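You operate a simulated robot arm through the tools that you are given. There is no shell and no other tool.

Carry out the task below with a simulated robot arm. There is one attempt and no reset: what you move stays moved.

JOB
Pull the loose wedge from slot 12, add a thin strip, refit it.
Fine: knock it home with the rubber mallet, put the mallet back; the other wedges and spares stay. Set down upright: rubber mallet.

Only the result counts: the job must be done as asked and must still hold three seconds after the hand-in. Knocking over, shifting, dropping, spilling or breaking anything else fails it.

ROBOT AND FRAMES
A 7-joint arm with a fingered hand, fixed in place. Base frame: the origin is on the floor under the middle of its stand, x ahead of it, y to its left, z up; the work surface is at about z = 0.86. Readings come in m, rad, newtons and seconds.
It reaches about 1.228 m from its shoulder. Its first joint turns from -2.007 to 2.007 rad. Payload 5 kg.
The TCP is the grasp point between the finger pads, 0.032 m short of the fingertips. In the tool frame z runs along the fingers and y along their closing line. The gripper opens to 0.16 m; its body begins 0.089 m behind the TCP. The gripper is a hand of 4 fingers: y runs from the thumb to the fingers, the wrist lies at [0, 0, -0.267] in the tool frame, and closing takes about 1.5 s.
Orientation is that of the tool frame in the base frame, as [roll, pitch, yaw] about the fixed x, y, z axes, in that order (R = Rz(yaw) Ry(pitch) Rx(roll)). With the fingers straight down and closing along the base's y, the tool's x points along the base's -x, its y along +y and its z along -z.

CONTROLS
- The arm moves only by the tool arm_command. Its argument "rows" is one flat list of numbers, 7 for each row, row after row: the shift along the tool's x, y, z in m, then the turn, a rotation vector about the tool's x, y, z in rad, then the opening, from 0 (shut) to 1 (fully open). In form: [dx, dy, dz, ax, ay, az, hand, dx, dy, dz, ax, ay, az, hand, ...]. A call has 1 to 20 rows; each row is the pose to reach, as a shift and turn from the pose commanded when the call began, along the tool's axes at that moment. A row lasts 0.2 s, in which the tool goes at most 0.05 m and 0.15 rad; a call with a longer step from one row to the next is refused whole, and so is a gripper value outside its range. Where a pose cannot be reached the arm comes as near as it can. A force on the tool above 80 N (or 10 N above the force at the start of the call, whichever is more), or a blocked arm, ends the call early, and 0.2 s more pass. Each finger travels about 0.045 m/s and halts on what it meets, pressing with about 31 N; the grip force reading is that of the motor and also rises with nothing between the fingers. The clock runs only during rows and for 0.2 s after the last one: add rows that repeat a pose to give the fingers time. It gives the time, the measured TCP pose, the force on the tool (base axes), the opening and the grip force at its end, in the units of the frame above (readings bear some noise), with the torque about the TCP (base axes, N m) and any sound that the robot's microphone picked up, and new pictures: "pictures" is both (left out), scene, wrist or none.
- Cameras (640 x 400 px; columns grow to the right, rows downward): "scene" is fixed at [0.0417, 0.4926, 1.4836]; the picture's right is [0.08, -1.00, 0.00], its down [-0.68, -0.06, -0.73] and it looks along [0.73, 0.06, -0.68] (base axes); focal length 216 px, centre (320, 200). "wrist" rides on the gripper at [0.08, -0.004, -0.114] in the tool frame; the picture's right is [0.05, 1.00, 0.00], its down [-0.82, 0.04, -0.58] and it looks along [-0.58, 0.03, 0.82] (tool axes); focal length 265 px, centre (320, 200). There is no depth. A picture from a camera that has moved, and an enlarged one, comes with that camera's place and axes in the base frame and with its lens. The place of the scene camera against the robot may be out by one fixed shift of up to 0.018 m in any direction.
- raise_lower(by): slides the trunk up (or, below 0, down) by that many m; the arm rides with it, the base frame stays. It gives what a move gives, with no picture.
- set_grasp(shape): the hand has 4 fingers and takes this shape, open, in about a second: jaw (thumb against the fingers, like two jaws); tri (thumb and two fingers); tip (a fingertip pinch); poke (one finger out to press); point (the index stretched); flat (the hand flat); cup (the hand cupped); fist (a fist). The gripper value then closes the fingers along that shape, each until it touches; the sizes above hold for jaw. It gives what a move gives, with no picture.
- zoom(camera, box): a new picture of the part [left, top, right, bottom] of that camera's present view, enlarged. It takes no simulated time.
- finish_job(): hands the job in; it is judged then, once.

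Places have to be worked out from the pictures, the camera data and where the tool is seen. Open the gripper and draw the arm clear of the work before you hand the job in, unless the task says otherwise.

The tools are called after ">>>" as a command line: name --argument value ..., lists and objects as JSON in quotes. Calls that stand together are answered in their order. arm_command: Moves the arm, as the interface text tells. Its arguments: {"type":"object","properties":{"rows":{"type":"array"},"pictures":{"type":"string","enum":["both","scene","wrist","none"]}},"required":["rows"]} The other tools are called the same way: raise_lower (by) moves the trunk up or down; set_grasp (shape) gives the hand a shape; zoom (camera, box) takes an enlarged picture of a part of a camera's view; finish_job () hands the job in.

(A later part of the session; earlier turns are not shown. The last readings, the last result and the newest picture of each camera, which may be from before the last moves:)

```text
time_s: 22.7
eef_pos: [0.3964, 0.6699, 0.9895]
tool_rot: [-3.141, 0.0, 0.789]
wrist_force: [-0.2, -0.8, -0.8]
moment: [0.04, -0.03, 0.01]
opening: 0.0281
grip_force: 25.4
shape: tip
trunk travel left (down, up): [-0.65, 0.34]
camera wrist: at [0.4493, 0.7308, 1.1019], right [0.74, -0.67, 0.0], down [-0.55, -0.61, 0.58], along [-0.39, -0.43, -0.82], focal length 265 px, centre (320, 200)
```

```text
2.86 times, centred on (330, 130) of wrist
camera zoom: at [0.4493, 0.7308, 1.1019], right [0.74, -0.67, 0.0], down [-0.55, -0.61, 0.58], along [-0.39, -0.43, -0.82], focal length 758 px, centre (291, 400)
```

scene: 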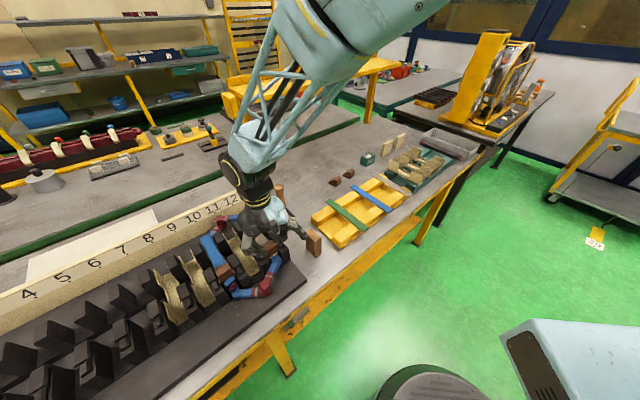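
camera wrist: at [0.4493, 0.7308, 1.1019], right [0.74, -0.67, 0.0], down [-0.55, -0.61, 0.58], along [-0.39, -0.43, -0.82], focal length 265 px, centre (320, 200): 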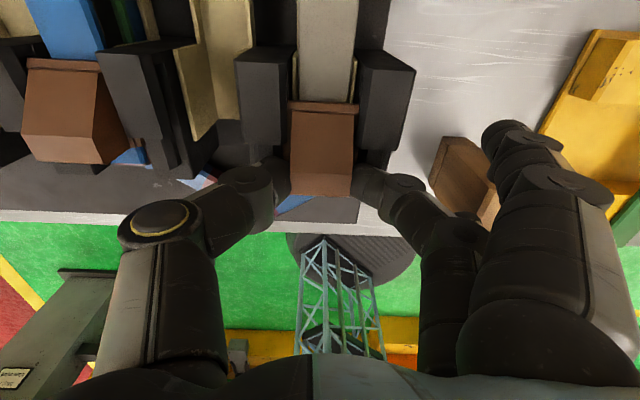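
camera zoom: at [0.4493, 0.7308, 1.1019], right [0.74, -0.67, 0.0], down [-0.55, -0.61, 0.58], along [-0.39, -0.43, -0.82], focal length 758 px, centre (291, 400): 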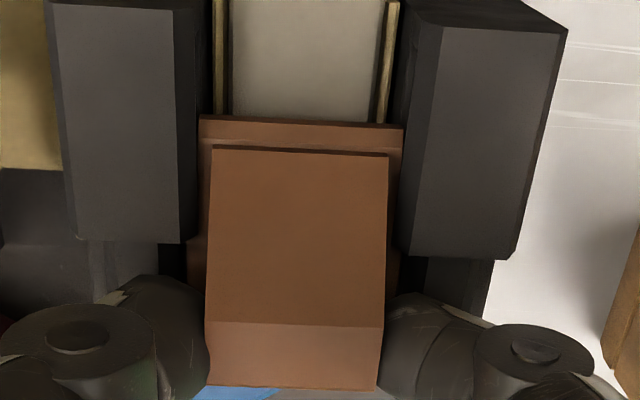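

Gripped (opening 0.028, 25 N), with the block undisturbed. Now I'll draw the wedge straight out along −a by 45 mm.

>>> arm_command --rows '[-0.005, 0, 0, 0, 0, 0, 0, -0.01, 0, 0, 0, 0, 0, 0, -0.015, 0, 0, 0, 0, 0, 0, -0.02, 0, 0, 0, 0, 0, 0, -0.025, 0, 0, 0, 0, 0, 0, -0.03, 0, 0, 0, 0, 0, 0, -0.035, 0, 0, 0, 0, 0, 0, -0.035, 0, 0, 0, 0, 0, 0]' --pictures "both"

>>> zoom --camera "scene" --box '[190, 180, 350, 280]'

>>> zoom --camera "wrist" --box '[220, 60, 440, 200]'

```text
time_s: 24.5
eef_pos: [0.3707, 0.645, 0.9889]
tool_rot: [3.142, 0.001, 0.789]
wrist_force: [-0.2, 0.0, -0.2]
moment: [-0.03, 0.02, -0.01]
opening: 0.0281
grip_force: 24.7
shape: tip
trunk travel left (down, up): [-0.65, 0.34]
camera wrist: at [0.4243, 0.7062, 1.1018], right [0.74, -0.67, 0.0], down [-0.54, -0.61, 0.58], along [-0.39, -0.43, -0.82], focal length 265 px, centre (320, 200)
```

scene: 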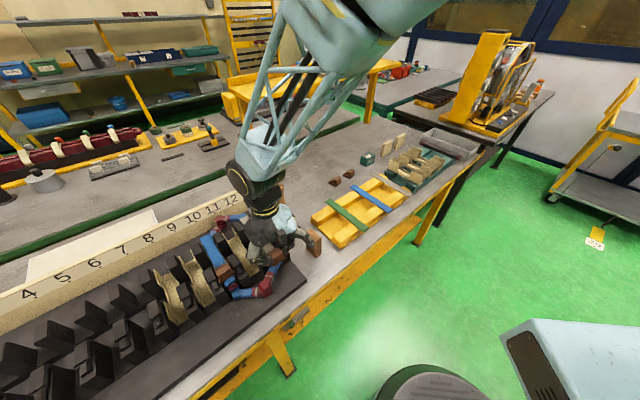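
wrist: 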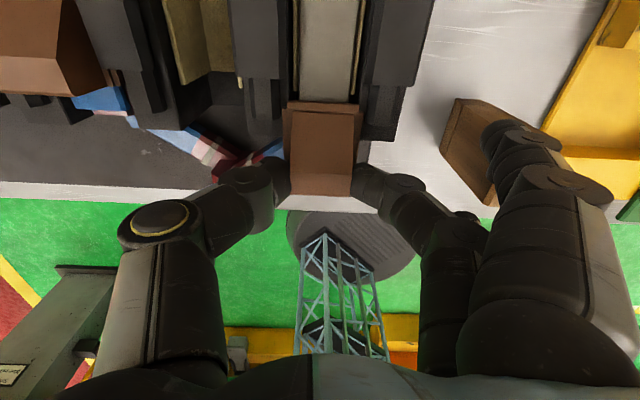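

```text
4.00 times, centred on (270, 230) of scene
camera zoom: at [0.0417, 0.4926, 1.4836], right [0.08, -1.0, 0.0], down [-0.68, -0.06, -0.73], along [0.73, 0.06, -0.68], focal length 863 px, centre (520, 80)
```

zoom: 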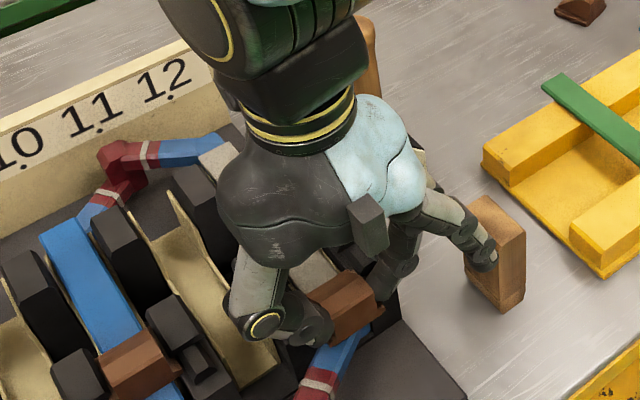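

```text
2.86 times, centred on (330, 130) of wrist
camera zoom: at [0.4243, 0.7062, 1.1018], right [0.74, -0.67, 0.0], down [-0.54, -0.61, 0.58], along [-0.39, -0.43, -0.82], focal length 758 px, centre (291, 400)
```

zoom: 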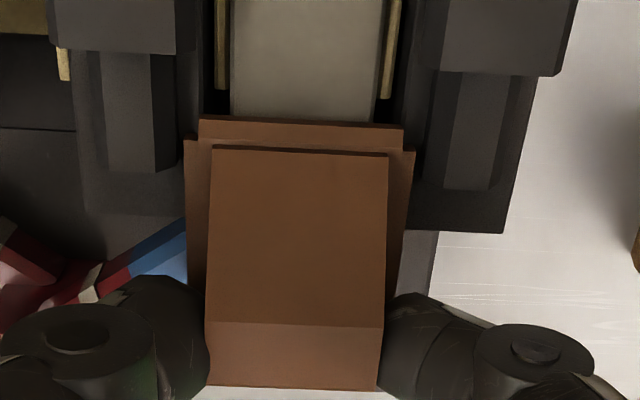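

The wedge followed cleanly and is clear of the caps. I'll lift it straight up to z≈1.155 and carry it over to a free spot on the table near a≈0.97, b≈0.04, away from the mallet, rack and spares.

>>> arm_command --rows '[0, 0, -0.005, 0, 0, 0, 0, 0, 0, -0.012, 0, 0, 0, 0, 0, 0, -0.03, 0, 0, 0, 0, 0, 0, -0.06, 0, 0, 0, 0, 0, 0, -0.1, 0, 0, 0, 0, 0, 0, -0.14, 0, 0, 0, 0, 0, 0, -0.166, 0, 0, 0, 0, 0.0315, 0.0292, -0.166, 0, 0, 0, 0, 0.063, 0.0585, -0.166, 0, 0, 0, 0, 0.0944, 0.0877, -0.166, 0, 0, 0, 0, 0.1259, 0.117, -0.166, 0, 0, 0, 0, 0.1574, 0.1462, -0.166, 0, 0, 0, 0, 0.1889, 0.1755, -0.166, 0, 0, 0, 0, 0.2203, 0.2047, -0.166, 0, 0, 0, 0, 0.2518, 0.234, -0.166, 0, 0, 0, 0, 0.2518, 0.234, -0.166, 0, 0, 0, 0]' --pictures "both"

>>> zoom --camera "scene" --box '[190, 130, 400, 260]'

```text
time_s: 27.9
eef_pos: [0.7153, 0.6607, 1.1546]
tool_rot: [-3.141, 0.0, 0.789]
wrist_force: [0.2, 0.1, 0.0]
moment: [0.01, -0.01, -0.01]
opening: 0.028
grip_force: 24.9
shape: tip
trunk travel left (down, up): [-0.65, 0.34]
camera wrist: at [0.7671, 0.7213, 1.2678], right [0.75, -0.67, 0.0], down [-0.54, -0.61, 0.58], along [-0.38, -0.43, -0.82], focal length 265 px, centre (320, 200)
```

scene: 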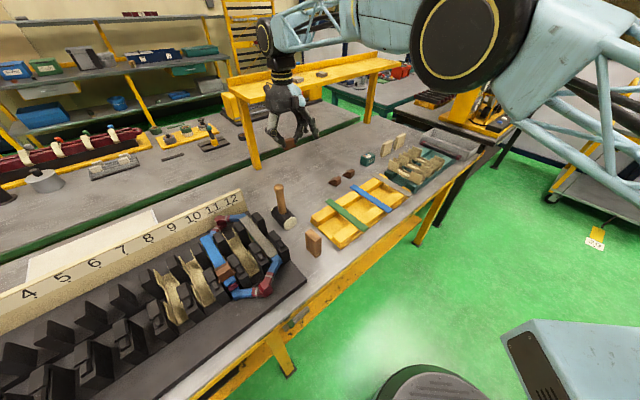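
wrist: 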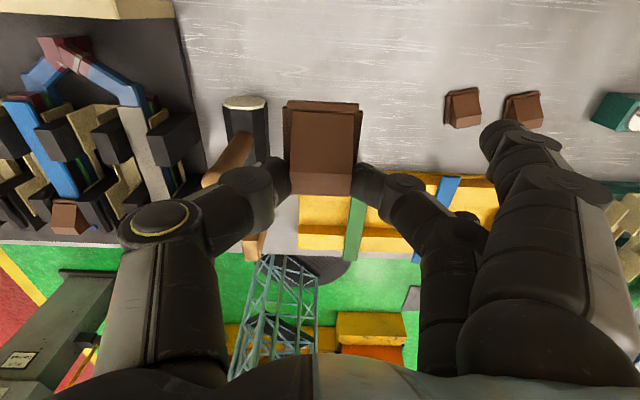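

```text
3.05 times, centred on (295, 195) of scene
camera zoom: at [0.0417, 0.4926, 1.4836], right [0.08, -1.0, 0.0], down [-0.68, -0.06, -0.73], along [0.73, 0.06, -0.68], focal length 658 px, centre (396, 215)
```

zoom: 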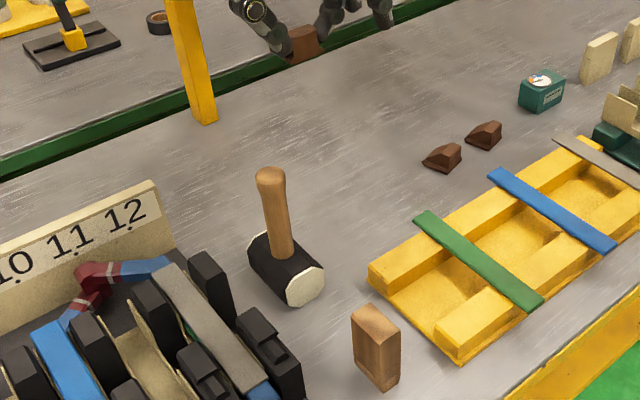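

The wedge is out, and the mallet, block and strips are undisturbed. I'll lower toward the table here to about 4 mm above the expected contact.

>>> arm_command --rows '[0, 0, 0.045, 0, 0, 0, 0, 0, 0, 0.09, 0, 0, 0, 0, 0, 0, 0.135, 0, 0, 0, 0, 0, 0, 0.18, 0, 0, 0, 0, 0, 0, 0.215, 0, 0, 0, 0, 0, 0, 0.235, 0, 0, 0, 0, 0, 0, 0.243, 0, 0, 0, 0, 0, 0, 0.243, 0, 0, 0, 0]' --pictures "both"

>>> zoom --camera "scene" --box '[240, 110, 400, 210]'

```text
time_s: 29.7
eef_pos: [0.7136, 0.6595, 0.9111]
tool_rot: [3.141, 0.002, 0.788]
wrist_force: [-0.1, 0.0, -0.5]
moment: [0.05, -0.02, 0.0]
opening: 0.0282
grip_force: 24.8
shape: tip
trunk travel left (down, up): [-0.65, 0.34]
camera wrist: at [0.768, 0.7198, 1.0244], right [0.74, -0.67, 0.0], down [-0.55, -0.61, 0.58], along [-0.39, -0.43, -0.82], focal length 265 px, centre (320, 200)
```

scene: 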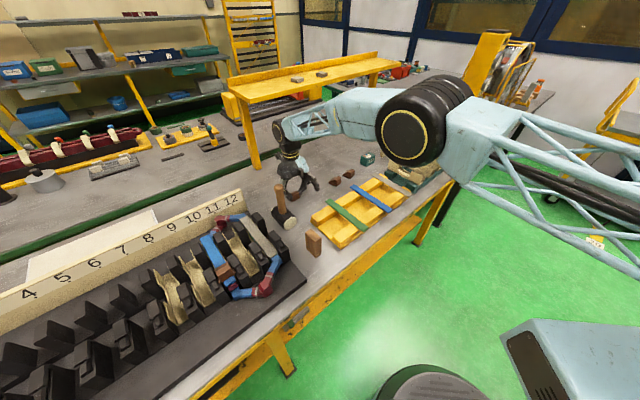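
wrist: 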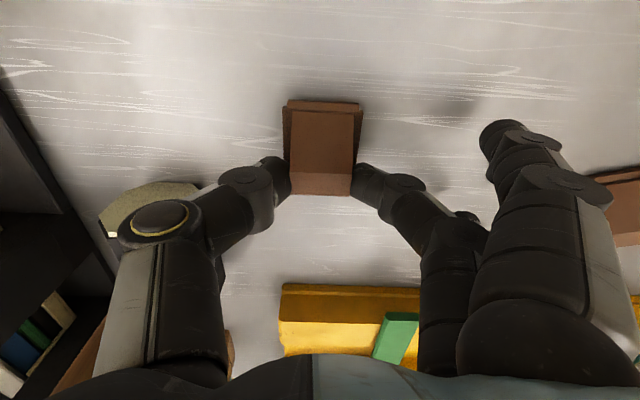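

```text
4.00 times, centred on (320, 160) of scene
camera zoom: at [0.0417, 0.4926, 1.4836], right [0.08, -1.0, 0.0], down [-0.68, -0.06, -0.73], along [0.73, 0.06, -0.68], focal length 863 px, centre (320, 360)
```

zoom: 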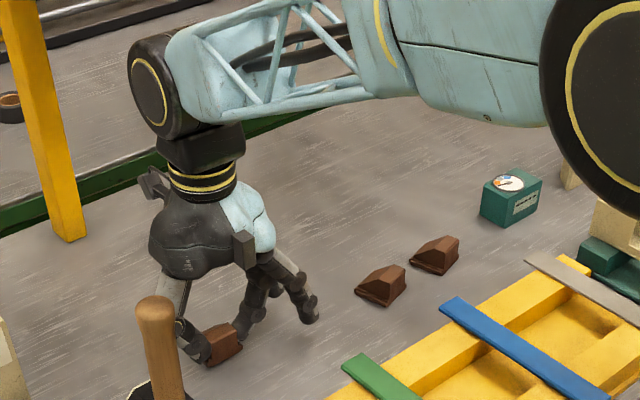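

The wedge hovers just above the bare table. I'll lower in tiny steps and watch the vertical force for contact.

>>> arm_command --rows '[0, 0, 0.002, 0, 0, 0, 0, 0, 0, 0.004, 0, 0, 0, 0, 0, 0, 0.004, 0, 0, 0, 0]' --pictures "none"

>>> arm_command --rows '[0, 0, 0.001, 0, 0, 0, 0, 0, 0, 0.002, 0, 0, 0, 0, 0, 0, 0.002, 0, 0, 0, 0]' --pictures "wrist"

```text
time_s: 30.5
eef_pos: [0.7139, 0.6586, 0.9066]
tool_rot: [3.141, -0.001, 0.79]
wrist_force: [0.2, 0.0, -0.8]
moment: [0.02, -0.02, -0.02]
opening: 0.0279
grip_force: 25.3
shape: tip
trunk travel left (down, up): [-0.65, 0.34]
```

```text
time_s: 31.3
eef_pos: [0.7157, 0.6585, 0.9051]
tool_rot: [3.141, 0.0, 0.788]
wrist_force: [0.4, 0.4, -0.2]
moment: [-0.01, -0.02, 0.0]
opening: 0.0279
grip_force: 25.2
shape: tip
trunk travel left (down, up): [-0.65, 0.34]
camera wrist: at [0.7681, 0.7193, 1.0184], right [0.74, -0.67, 0.0], down [-0.54, -0.61, 0.58], along [-0.39, -0.43, -0.82], focal length 265 px, centre (320, 200)
```

wrist: 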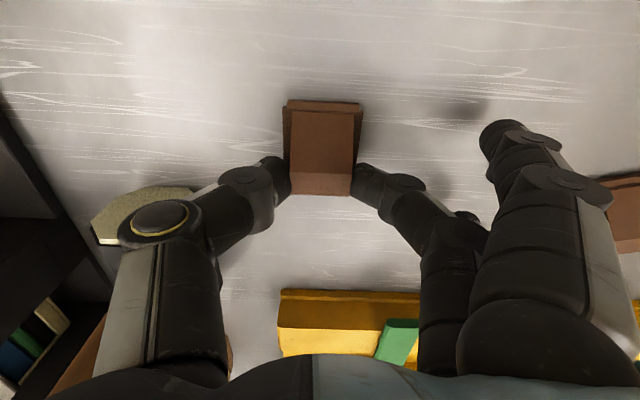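

No contact yet at TCP z=0.905; I'll continue down in 2 mm stages.

>>> arm_command --rows '[0, 0, 0.001, 0, 0, 0, 0, 0, 0, 0.002, 0, 0, 0, 0, 0, 0, 0.002, 0, 0, 0, 0]' --pictures "none"

>>> arm_command --rows '[0, 0, 0.001, 0, 0, 0, 0, 0, 0, 0.002, 0, 0, 0, 0, 0, 0, 0.002, 0, 0, 0, 0]' --pictures "none"

```text
time_s: 32.1
eef_pos: [0.7144, 0.6582, 0.9032]
tool_rot: [3.141, 0.002, 0.79]
wrist_force: [0.2, 0.3, 0.7]
moment: [-0.01, -0.03, 0.0]
opening: 0.0278
grip_force: 25.5
shape: tip
trunk travel left (down, up): [-0.65, 0.34]
```

```text
time_s: 32.9
eef_pos: [0.7151, 0.6587, 0.9022]
tool_rot: [-3.141, 0.0, 0.79]
wrist_force: [0.1, 0.1, 10.9]
moment: [0.0, -0.02, 0.0]
opening: 0.0285
grip_force: 25.0
shape: tip
trunk travel left (down, up): [-0.65, 0.34]
```

Contact: about 11 N at TCP z≈0.902. I'll open the fingers to release the wedge and then rise straight up.

>>> arm_command --rows '[0, 0, -0.001, 0, 0, 0, 0.1, 0, 0, -0.001, 0, 0, 0, 0.25, 0, 0, -0.001, 0, 0, 0, 0.4, 0, 0, -0.001, 0, 0, 0, 0.5, 0, 0, -0.001, 0, 0, 0, 0.5]' --pictures "wrist"

>>> arm_command --rows '[0, 0, -0.02, 0, 0, 0, 0.5, 0, 0, -0.05, 0, 0, 0, 0.5, 0, 0, -0.1, 0, 0, 0, 0.5, 0, 0, -0.15, 0, 0, 0, 0.5, 0, 0, -0.2, 0, 0, 0, 0.5, 0, 0, -0.23, 0, 0, 0, 0.5, 0, 0, -0.23, 0, 0, 0, 0.5]' --pictures "both"

>>> zoom --camera "scene" --box '[240, 110, 400, 210]'

```text
time_s: 34.1
eef_pos: [0.7139, 0.6584, 0.9023]
tool_rot: [-3.141, 0.001, 0.789]
wrist_force: [0.3, 0.9, 0.3]
moment: [0.0, -0.02, -0.01]
opening: 0.079
grip_force: 0.1
shape: tip
trunk travel left (down, up): [-0.65, 0.34]
camera wrist: at [0.7679, 0.7194, 1.0152], right [0.74, -0.67, 0.0], down [-0.54, -0.61, 0.58], along [-0.39, -0.43, -0.82], focal length 265 px, centre (320, 200)
```

wrist: 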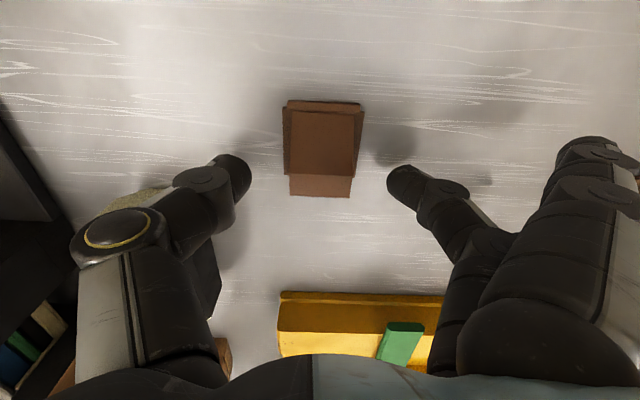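

```text
time_s: 35.7
eef_pos: [0.7145, 0.6591, 1.1324]
tool_rot: [3.142, 0.002, 0.786]
wrist_force: [0.6, -0.7, -0.6]
moment: [0.01, 0.0, -0.02]
opening: 0.0791
grip_force: 0.1
shape: tip
trunk travel left (down, up): [-0.65, 0.34]
camera wrist: at [0.768, 0.7199, 1.2459], right [0.74, -0.67, 0.0], down [-0.54, -0.61, 0.58], along [-0.39, -0.43, -0.82], focal length 265 px, centre (320, 200)
```

scene: 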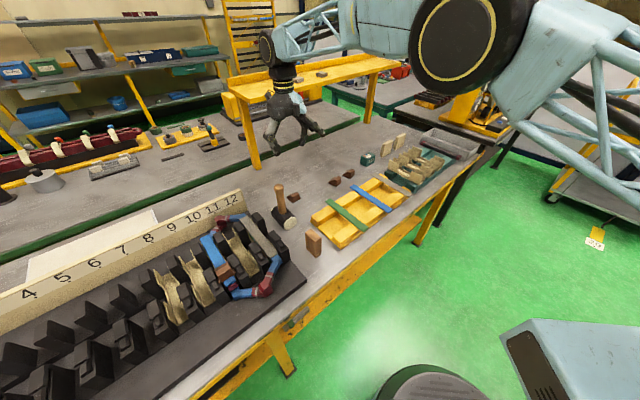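
wrist: 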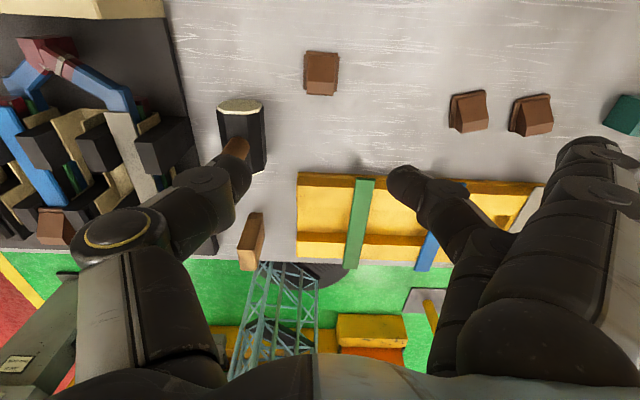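

```text
4.00 times, centred on (320, 160) of scene
camera zoom: at [0.0417, 0.4926, 1.4836], right [0.08, -1.0, 0.0], down [-0.68, -0.06, -0.73], along [0.73, 0.06, -0.68], focal length 863 px, centre (320, 360)
```

zoom: 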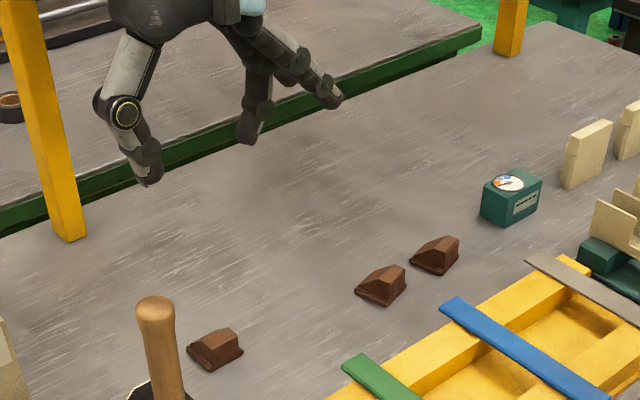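

The wedge is standing free at a≈0.970, b≈0.039 (tall face toward me). Now I'll hover above the grey strip on the rack to measure it.

>>> arm_command --rows '[-0.0235, 0.0346, 0, 0, 0, 0, 0.5, -0.047, 0.0692, 0, 0, 0, 0, 0.5, -0.0705, 0.1038, 0, 0, 0, 0, 0.5, -0.094, 0.1384, 0, 0, 0, 0, 0.5, -0.1175, 0.173, 0, 0, 0, 0, 0.5, -0.141, 0.2076, 0, 0, 0, 0, 0.5, -0.1645, 0.2422, 0, 0, 0, 0, 0.5, -0.188, 0.2768, 0.01, 0, 0, 0, 0.5, -0.2115, 0.3114, 0.03, 0, 0, 0, 0.5, -0.235, 0.346, 0.05, 0, 0, 0, 0.5, -0.235, 0.346, 0.05, 0, 0, 0, 0.5]' --pictures "both"

>>> zoom --camera "wrist" --box '[220, 0, 460, 200]'

>>> zoom --camera "scene" --box '[340, 120, 480, 220]'

```text
time_s: 38.1
eef_pos: [0.7928, 0.248, 1.082]
tool_rot: [-3.141, 0.0, 0.789]
wrist_force: [0.6, 0.8, 0.9]
moment: [-0.04, -0.01, -0.03]
opening: 0.0796
grip_force: 0.0
shape: tip
trunk travel left (down, up): [-0.65, 0.34]
camera wrist: at [0.8469, 0.3094, 1.1961], right [0.75, -0.67, 0.0], down [-0.54, -0.61, 0.58], along [-0.39, -0.43, -0.82], focal length 265 px, centre (320, 200)
```

scene: 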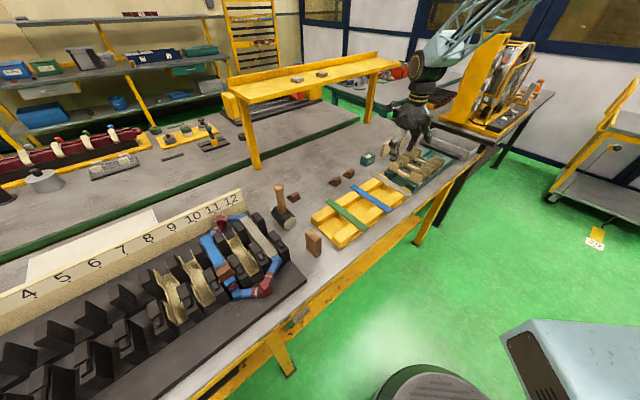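
wrist: 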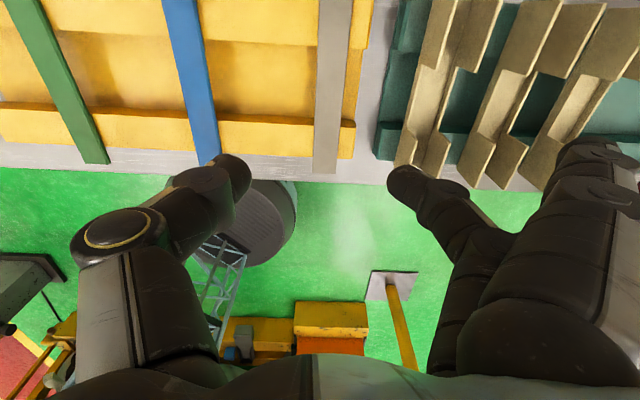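

```text
2.00 times, centred on (340, 100) of wrist
camera zoom: at [0.8469, 0.3094, 1.1961], right [0.75, -0.67, 0.0], down [-0.54, -0.61, 0.58], along [-0.39, -0.43, -0.82], focal length 531 px, centre (280, 400)
```

zoom: 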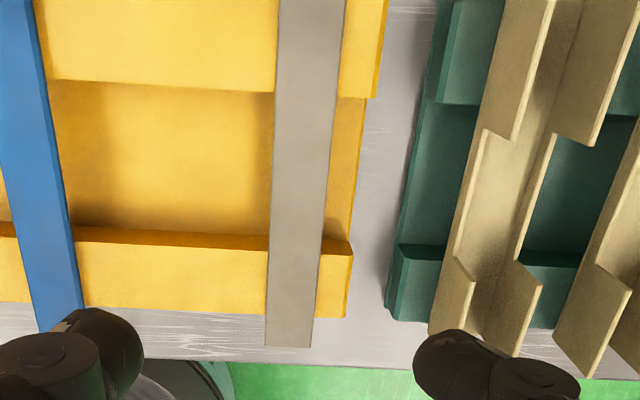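

```text
4.00 times, centred on (410, 170) of scene
camera zoom: at [0.0417, 0.4926, 1.4836], right [0.08, -1.0, 0.0], down [-0.68, -0.06, -0.73], along [0.73, 0.06, -0.68], focal length 863 px, centre (-40, 320)
```

zoom: 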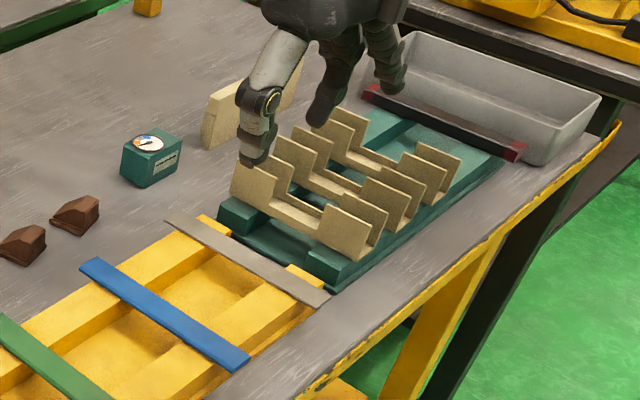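

The grey strip is centred at b≈0.394, spans a≈0.648–0.842, ~30 mm wide, top z≈0.893, with the liners close on its +b side. So here the thumb must face the liners; I'll turn the hand back 180° before picking (the symmetric strip can be turned again later).

>>> arm_command --rows '[0, 0, 0, 0, 0, -0.15, 0.5, 0, 0, 0, 0, 0, -0.3, 0.5, 0, 0, 0, 0, 0, -0.45, 0.5, 0, 0, 0, 0, 0, -0.6, 0.5, 0, 0, 0, 0, 0, -0.75, 0.5, 0, 0, 0, 0, 0, -0.9, 0.5, 0, 0, 0, 0, 0, -1.05, 0.5, 0, 0, 0, 0, 0, -1.2, 0.5, 0, 0, 0, 0, 0, -1.35, 0.5, 0, 0, 0, 0, 0, -1.5, 0.5, 0, 0, 0, 0, 0, -1.65, 0.5, 0, 0, 0, 0, 0, -1.8, 0.5, 0, 0, 0, 0, 0, -1.95, 0.5, 0, 0, 0, 0, 0, -2.1, 0.5, 0, 0, 0, 0, 0, -2.25, 0.5, 0, 0, 0, 0, 0, -2.4, 0.5, 0, 0, 0, 0, 0, -2.55, 0.5, 0, 0, 0, 0, 0, -2.7, 0.5, 0, 0, 0, 0, 0, -2.85, 0.5, 0, 0, 0, 0, 0, -3.0, 0.5]' --pictures "both"

```text
time_s: 42.3
eef_pos: [0.7952, 0.247, 1.0827]
tool_rot: [-3.141, 0.001, -2.494]
wrist_force: [0.0, -0.8, 0.3]
moment: [0.06, 0.0, 0.01]
opening: 0.0793
grip_force: 0.0
shape: tip
trunk travel left (down, up): [-0.65, 0.34]
camera wrist: at [0.7327, 0.1962, 1.1964], right [-0.64, 0.77, 0.0], down [0.62, 0.53, 0.58], along [0.44, 0.37, -0.82], focal length 265 px, centre (320, 200)
```

scene: 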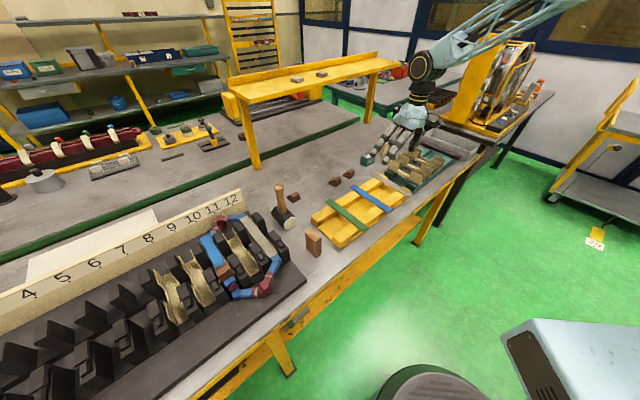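
wrist: 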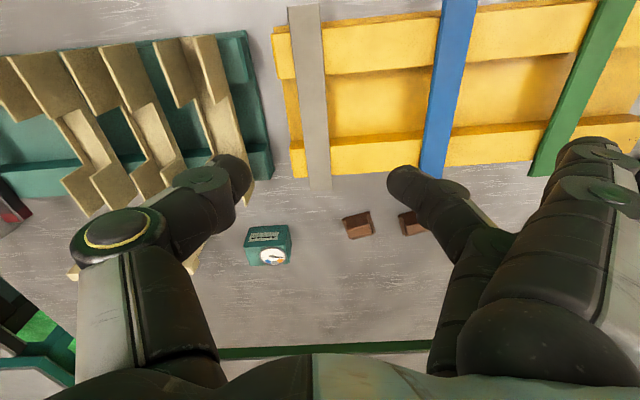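

Now a clear view of the whole strip and rails; I'll enlarge for measurement.

>>> zoom --camera "wrist" --box '[220, 0, 460, 200]'

>>> zoom --camera "wrist" --box '[100, 20, 340, 220]'

```text
2.00 times, centred on (340, 100) of wrist
camera zoom: at [0.7327, 0.1962, 1.1964], right [-0.64, 0.77, 0.0], down [0.62, 0.53, 0.58], along [0.44, 0.37, -0.82], focal length 531 px, centre (280, 400)
```

zoom: 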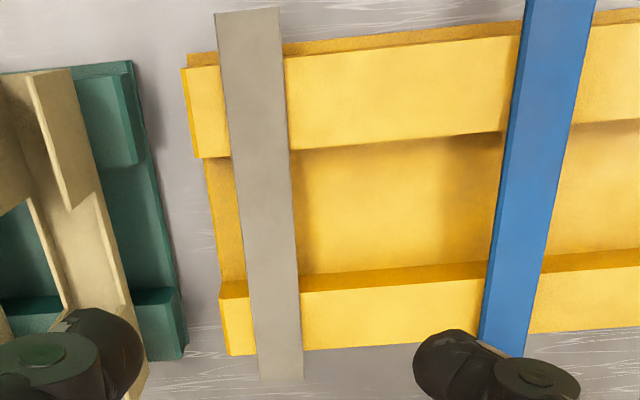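

```text
2.00 times, centred on (220, 120) of wrist
camera zoom: at [0.7327, 0.1962, 1.1964], right [-0.64, 0.77, 0.0], down [0.62, 0.53, 0.58], along [0.44, 0.37, -0.82], focal length 531 px, centre (520, 360)
```

zoom: 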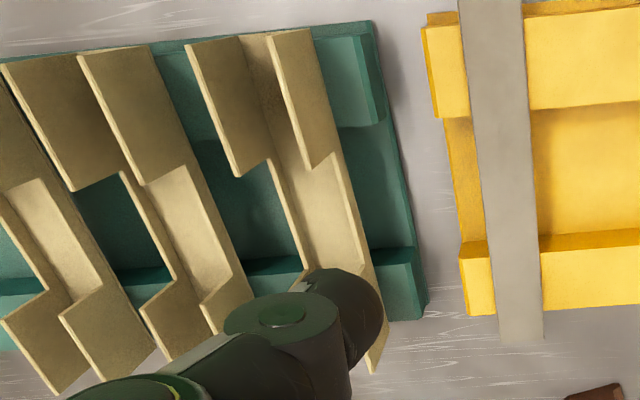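

The strip spans a≈0.649–0.851 (centre 0.750, b≈0.394); the rail gap is a≈0.713–0.792. I'll align the yaw, tilt the finger side up 8° so the splayed fingers clear the rails, and narrow the pinch, hovering at z≈1.0.

>>> arm_command --rows '[-0.009, -0.0021, 0.025, -0.0467, 0.0032, -0.046, 0.4, -0.018, -0.0041, 0.05, -0.0933, 0.0065, -0.092, 0.3, -0.0271, -0.0062, 0.08, -0.14, 0.0097, -0.138, 0.28, -0.0271, -0.0062, 0.08, -0.14, 0.0097, -0.138, 0.28, -0.0271, -0.0062, 0.08, -0.14, 0.0097, -0.138, 0.28]' --pictures "both"

>>> zoom --camera "wrist" --box '[200, 20, 500, 240]'

>>> zoom --camera "scene" --box '[340, 110, 480, 210]'

```text
time_s: 43.5
eef_pos: [0.8216, 0.2595, 1.0017]
tool_rot: [3.002, -0.003, -2.356]
wrist_force: [-0.2, 0.2, -1.0]
moment: [0.02, -0.01, 0.04]
opening: 0.0454
grip_force: 0.1
shape: tip
trunk travel left (down, up): [-0.65, 0.34]
camera wrist: at [0.7773, 0.1891, 1.1133], right [-0.74, 0.66, 0.14], down [0.6, 0.55, 0.58], along [0.31, 0.51, -0.8], focal length 265 px, centre (320, 200)
```

scene: 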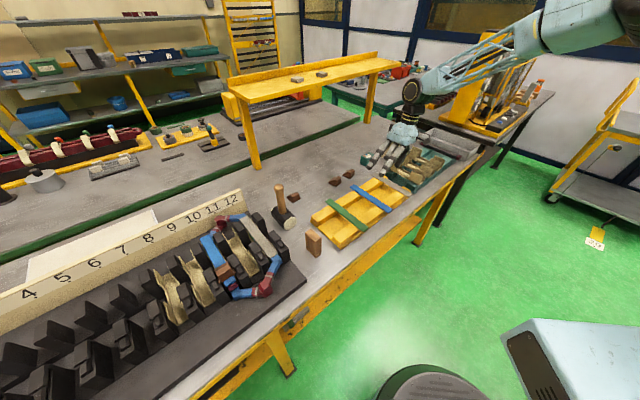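
wrist: 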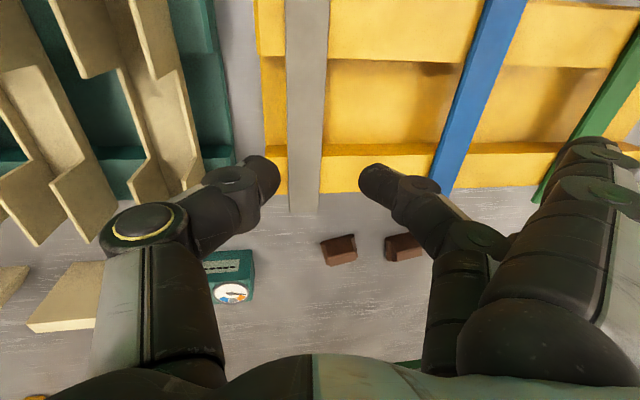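

```text
1.82 times, centred on (350, 130) of wrist
camera zoom: at [0.7773, 0.1891, 1.1133], right [-0.74, 0.66, 0.14], down [0.6, 0.55, 0.58], along [0.31, 0.51, -0.8], focal length 483 px, centre (266, 327)
```

zoom: 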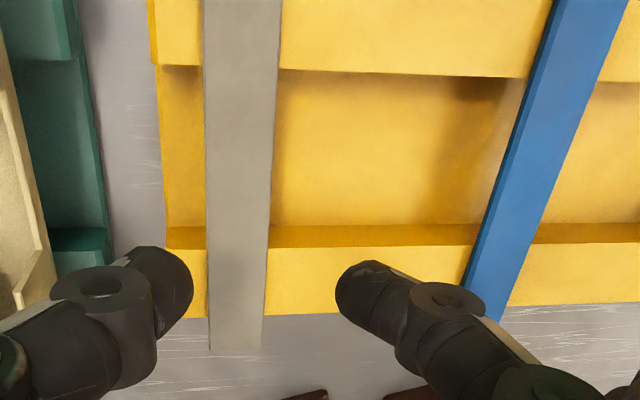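

```text
4.00 times, centred on (410, 160) of scene
camera zoom: at [0.0417, 0.4926, 1.4836], right [0.08, -1.0, 0.0], down [-0.68, -0.06, -0.73], along [0.73, 0.06, -0.68], focal length 863 px, centre (-40, 360)
```

zoom: 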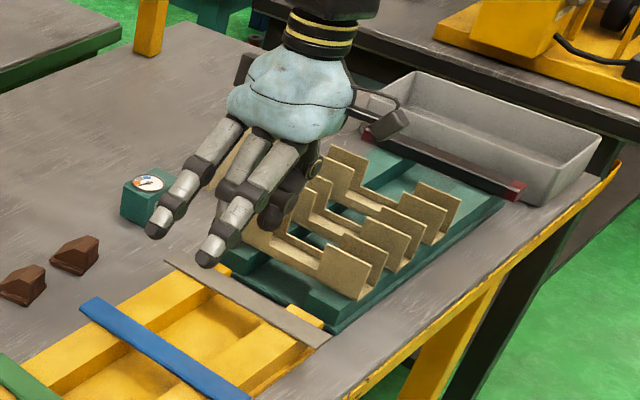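

The splayed fingers stay wide, so I'll tilt a little more (13° total) and approach with the thumb in the liner's low middle zone (a≈0.760), descending to z≈0.95 first for a check.

>>> arm_command --rows '[0.0022, -0.003, 0.016, -0.045, 0, 0, 0.28, 0.0044, -0.0062, 0.033, -0.09, 0, 0, 0.28, 0.0044, -0.0092, 0.0492, -0.09, 0, 0, 0.28, 0.0044, -0.0092, 0.0492, -0.09, 0, 0, 0.28]' --pictures "both"

>>> zoom --camera "wrist" --box '[100, 60, 480, 260]'

>>> zoom --camera "scene" --box '[350, 130, 450, 200]'

```text
time_s: 44.5
eef_pos: [0.8182, 0.2548, 0.952]
tool_rot: [2.911, 0.0, -2.356]
wrist_force: [0.4, 1.1, -0.2]
moment: [-0.02, 0.01, 0.02]
opening: 0.0452
grip_force: 0.0
shape: tip
trunk travel left (down, up): [-0.65, 0.34]
camera wrist: at [0.7829, 0.1776, 1.0615], right [-0.72, 0.65, 0.23], down [0.64, 0.51, 0.57], along [0.26, 0.56, -0.79], focal length 265 px, centre (320, 200)
```

scene: 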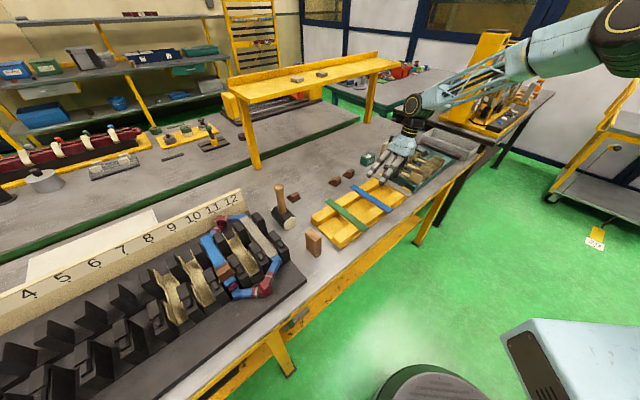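
wrist: 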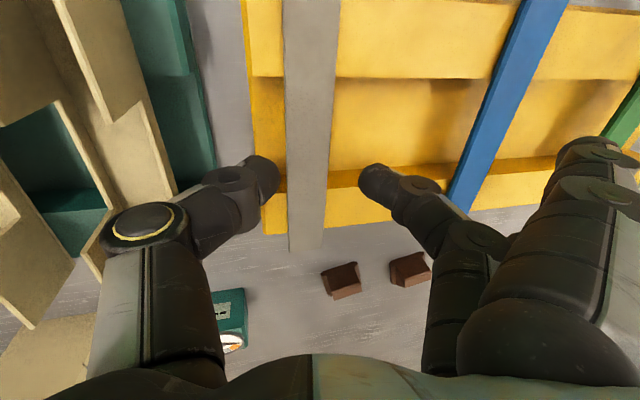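

```text
1.68 times, centred on (290, 160) of wrist
camera zoom: at [0.7829, 0.1776, 1.0615], right [-0.72, 0.65, 0.23], down [0.64, 0.51, 0.57], along [0.26, 0.56, -0.79], focal length 447 px, centre (370, 267)
```

zoom: 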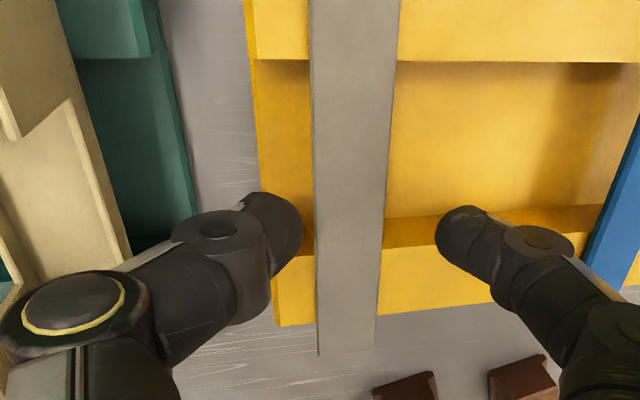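

```text
5.71 times, centred on (400, 165) of scene
camera zoom: at [0.0417, 0.4926, 1.4836], right [0.08, -1.0, 0.0], down [-0.68, -0.06, -0.73], along [0.73, 0.06, -0.68], focal length 1233 px, centre (-137, 400)
```

zoom: 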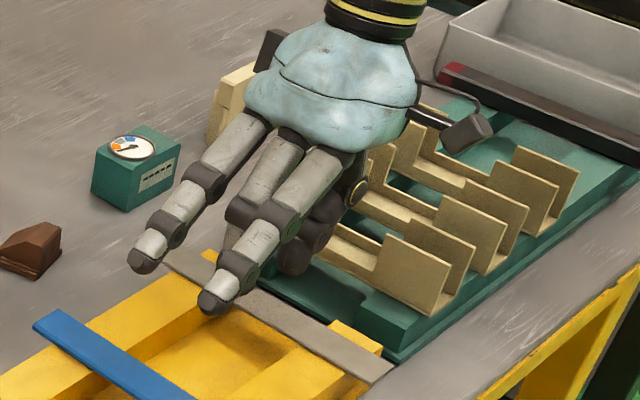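

Alignment looks right: the strip lies between the open thumb and finger. I'll go down to z≈0.925 and check again.

>>> arm_command --rows '[0, -0.0035, 0.013, 0, 0, 0, 0.28, 0, -0.0071, 0.0262, 0, 0, 0, 0.28, 0, -0.0071, 0.0262, 0, 0, 0, 0.28]' --pictures "both"

>>> zoom --camera "wrist" --box '[180, 60, 460, 260]'

>>> zoom --camera "scene" --box '[350, 130, 450, 200]'

```text
time_s: 45.3
eef_pos: [0.8191, 0.2535, 0.9253]
tool_rot: [2.91, -0.001, -2.356]
wrist_force: [0.5, 0.2, 0.4]
moment: [-0.02, 0.01, -0.02]
opening: 0.0454
grip_force: 0.1
shape: tip
trunk travel left (down, up): [-0.65, 0.34]
camera wrist: at [0.7828, 0.1767, 1.0344], right [-0.72, 0.65, 0.23], down [0.64, 0.51, 0.57], along [0.26, 0.56, -0.79], focal length 265 px, centre (320, 200)
```

scene: 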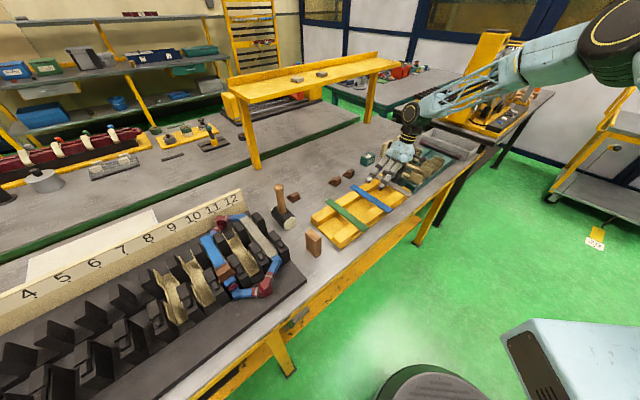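
wrist: 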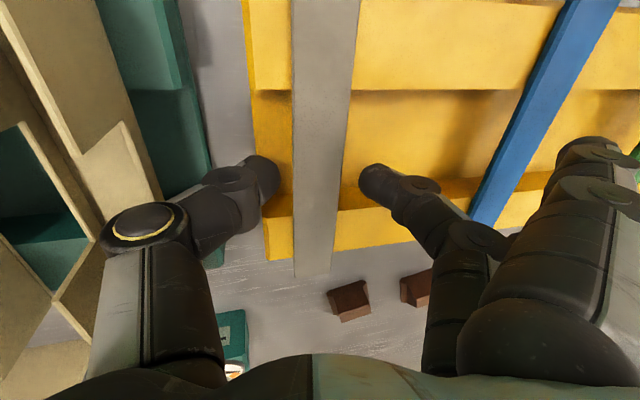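

```text
2.00 times, centred on (320, 160) of wrist
camera zoom: at [0.7828, 0.1767, 1.0344], right [-0.72, 0.65, 0.23], down [0.64, 0.51, 0.57], along [0.26, 0.56, -0.79], focal length 531 px, centre (320, 280)
```

zoom: 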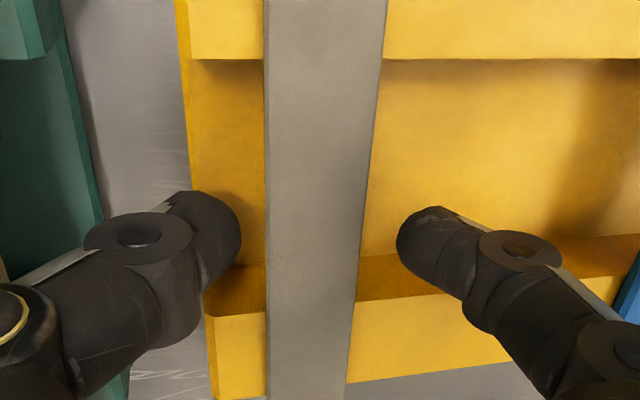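

```text
5.71 times, centred on (400, 165) of scene
camera zoom: at [0.0417, 0.4926, 1.4836], right [0.08, -1.0, 0.0], down [-0.68, -0.06, -0.73], along [0.73, 0.06, -0.68], focal length 1233 px, centre (-137, 400)
```

zoom: 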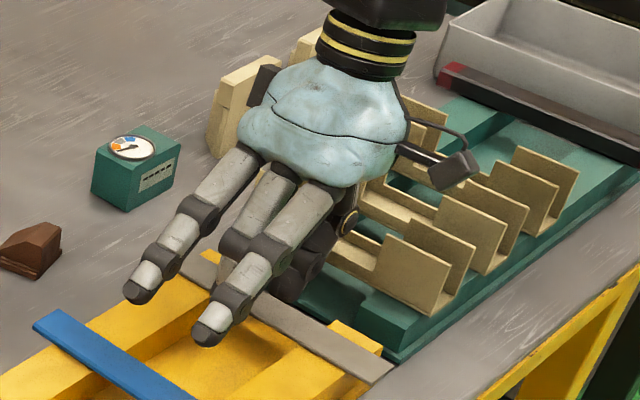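

Well centred now. I'll lower the last ~9 mm so the fingertips straddle the strip's edges, then look before closing.

>>> arm_command --rows '[0, -0.001, 0.0045, 0, 0, 0, 0.28, 0, -0.0021, 0.009, 0, 0, 0, 0.28, 0, -0.0021, 0.009, 0, 0, 0, 0.28]' --pictures "wrist"

>>> zoom --camera "wrist" --box '[180, 60, 460, 260]'

>>> zoom --camera "scene" --box '[350, 130, 450, 200]'

```text
time_s: 46.1
eef_pos: [0.8188, 0.2533, 0.9153]
tool_rot: [2.912, 0.0, -2.356]
wrist_force: [-1.3, -0.6, -0.6]
moment: [0.06, -0.01, 0.0]
opening: 0.0455
grip_force: 0.0
shape: tip
trunk travel left (down, up): [-0.65, 0.34]
camera wrist: at [0.7829, 0.1769, 1.0258], right [-0.72, 0.65, 0.23], down [0.64, 0.51, 0.57], along [0.26, 0.56, -0.79], focal length 265 px, centre (320, 200)
```

wrist: 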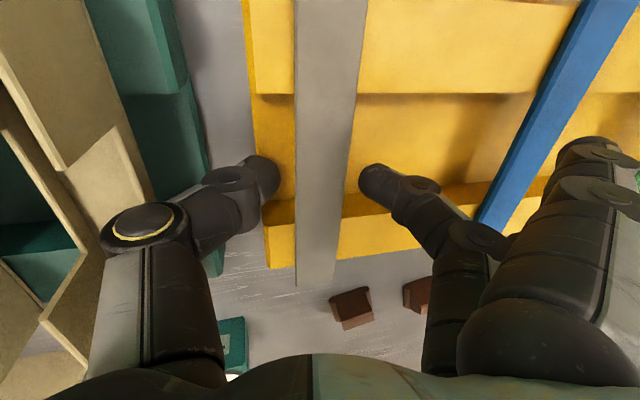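

```text
2.00 times, centred on (320, 160) of wrist
camera zoom: at [0.7829, 0.1769, 1.0258], right [-0.72, 0.65, 0.23], down [0.64, 0.51, 0.57], along [0.26, 0.56, -0.79], focal length 531 px, centre (320, 280)
```

zoom: 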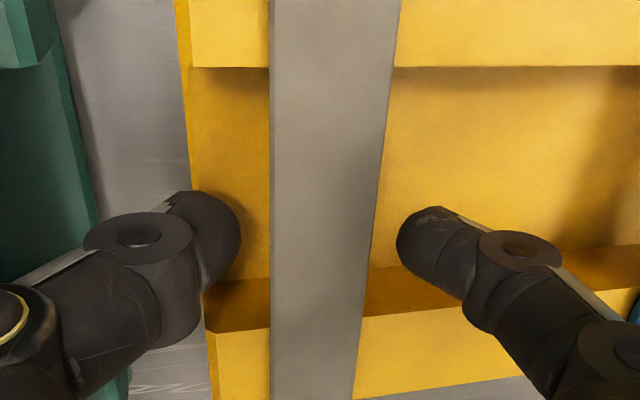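

```text
5.71 times, centred on (400, 165) of scene
camera zoom: at [0.0417, 0.4926, 1.4836], right [0.08, -1.0, 0.0], down [-0.68, -0.06, -0.73], along [0.73, 0.06, -0.68], focal length 1233 px, centre (-137, 400)
```

zoom: 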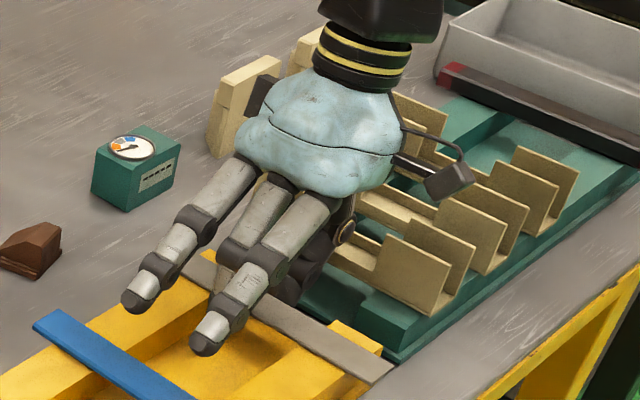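

The strip sits at the lower rounding of the tips, so I'll drop another 5 mm for a solid pinch and then close gently.

>>> arm_command --rows '[0, -0.0006, 0.0027, 0, 0, 0, 0.28, 0, -0.0012, 0.0053, 0, 0, 0, 0.28, 0, -0.0012, 0.0053, 0, 0, 0, 0.28]' --pictures "none"

>>> arm_command --rows '[0, 0, 0, 0, 0, 0, 0.22, 0, 0, 0, 0, 0, 0, 0.15, 0, 0, 0, 0, 0, 0, 0.08, 0, 0, 0, 0, 0, 0, 0.0, 0, 0, 0, 0, 0, 0, 0, 0, 0, 0, 0, 0, 0, 0, 0, 0, 0, 0, 0, 0, 0]' --pictures "both"

>>> zoom --camera "wrist" --box '[180, 60, 460, 260]'

>>> zoom --camera "scene" --box '[350, 130, 450, 200]'

```text
time_s: 46.9
eef_pos: [0.8174, 0.2529, 0.9113]
tool_rot: [2.91, 0.001, -2.358]
wrist_force: [0.5, 0.6, -0.2]
moment: [0.0, 0.02, -0.02]
opening: 0.0455
grip_force: 0.2
shape: tip
trunk travel left (down, up): [-0.65, 0.34]
```

```text
time_s: 48.5
eef_pos: [0.8183, 0.2537, 0.9106]
tool_rot: [2.91, -0.001, -2.357]
wrist_force: [-0.2, 0.0, -0.9]
moment: [0.03, 0.01, 0.03]
opening: 0.0
grip_force: 19.7
shape: tip
trunk travel left (down, up): [-0.65, 0.34]
camera wrist: at [0.7828, 0.1769, 1.0202], right [-0.72, 0.65, 0.23], down [0.64, 0.51, 0.57], along [0.26, 0.56, -0.79], focal length 265 px, centre (320, 200)
```

scene: 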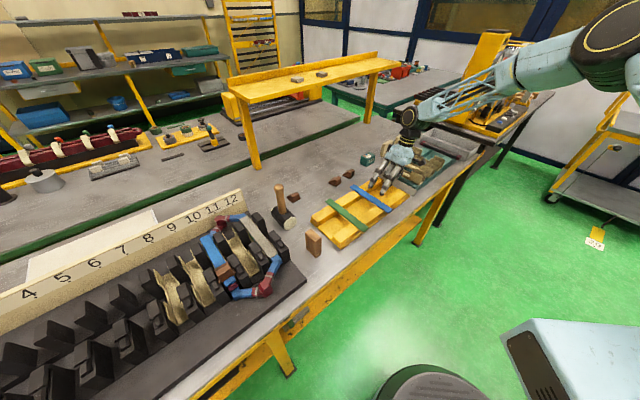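
wrist: 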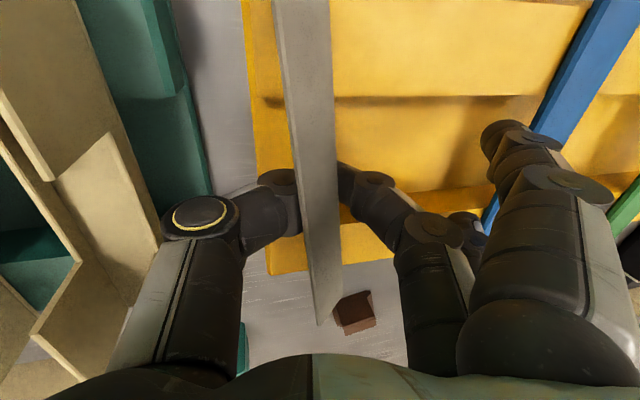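

```text
2.00 times, centred on (320, 160) of wrist
camera zoom: at [0.7828, 0.1769, 1.0202], right [-0.72, 0.65, 0.23], down [0.64, 0.51, 0.57], along [0.26, 0.56, -0.79], focal length 531 px, centre (320, 280)
```

zoom: 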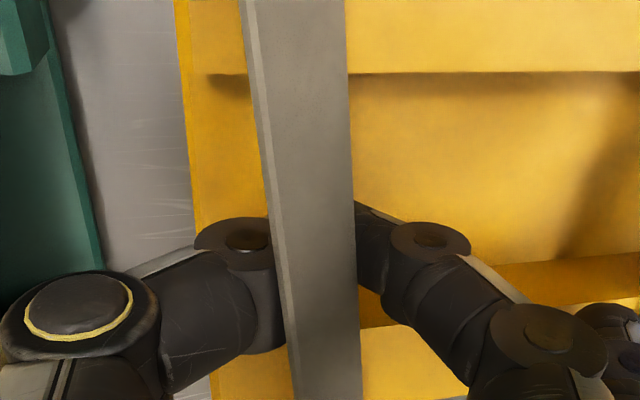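

```text
5.71 times, centred on (400, 165) of scene
camera zoom: at [0.0417, 0.4926, 1.4836], right [0.08, -1.0, 0.0], down [-0.68, -0.06, -0.73], along [0.73, 0.06, -0.68], focal length 1233 px, centre (-137, 400)
```

zoom: 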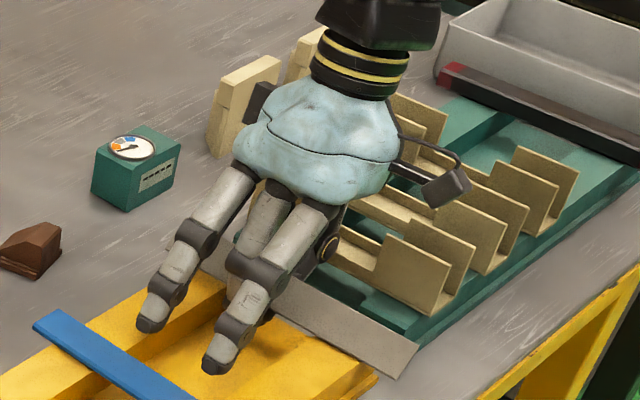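

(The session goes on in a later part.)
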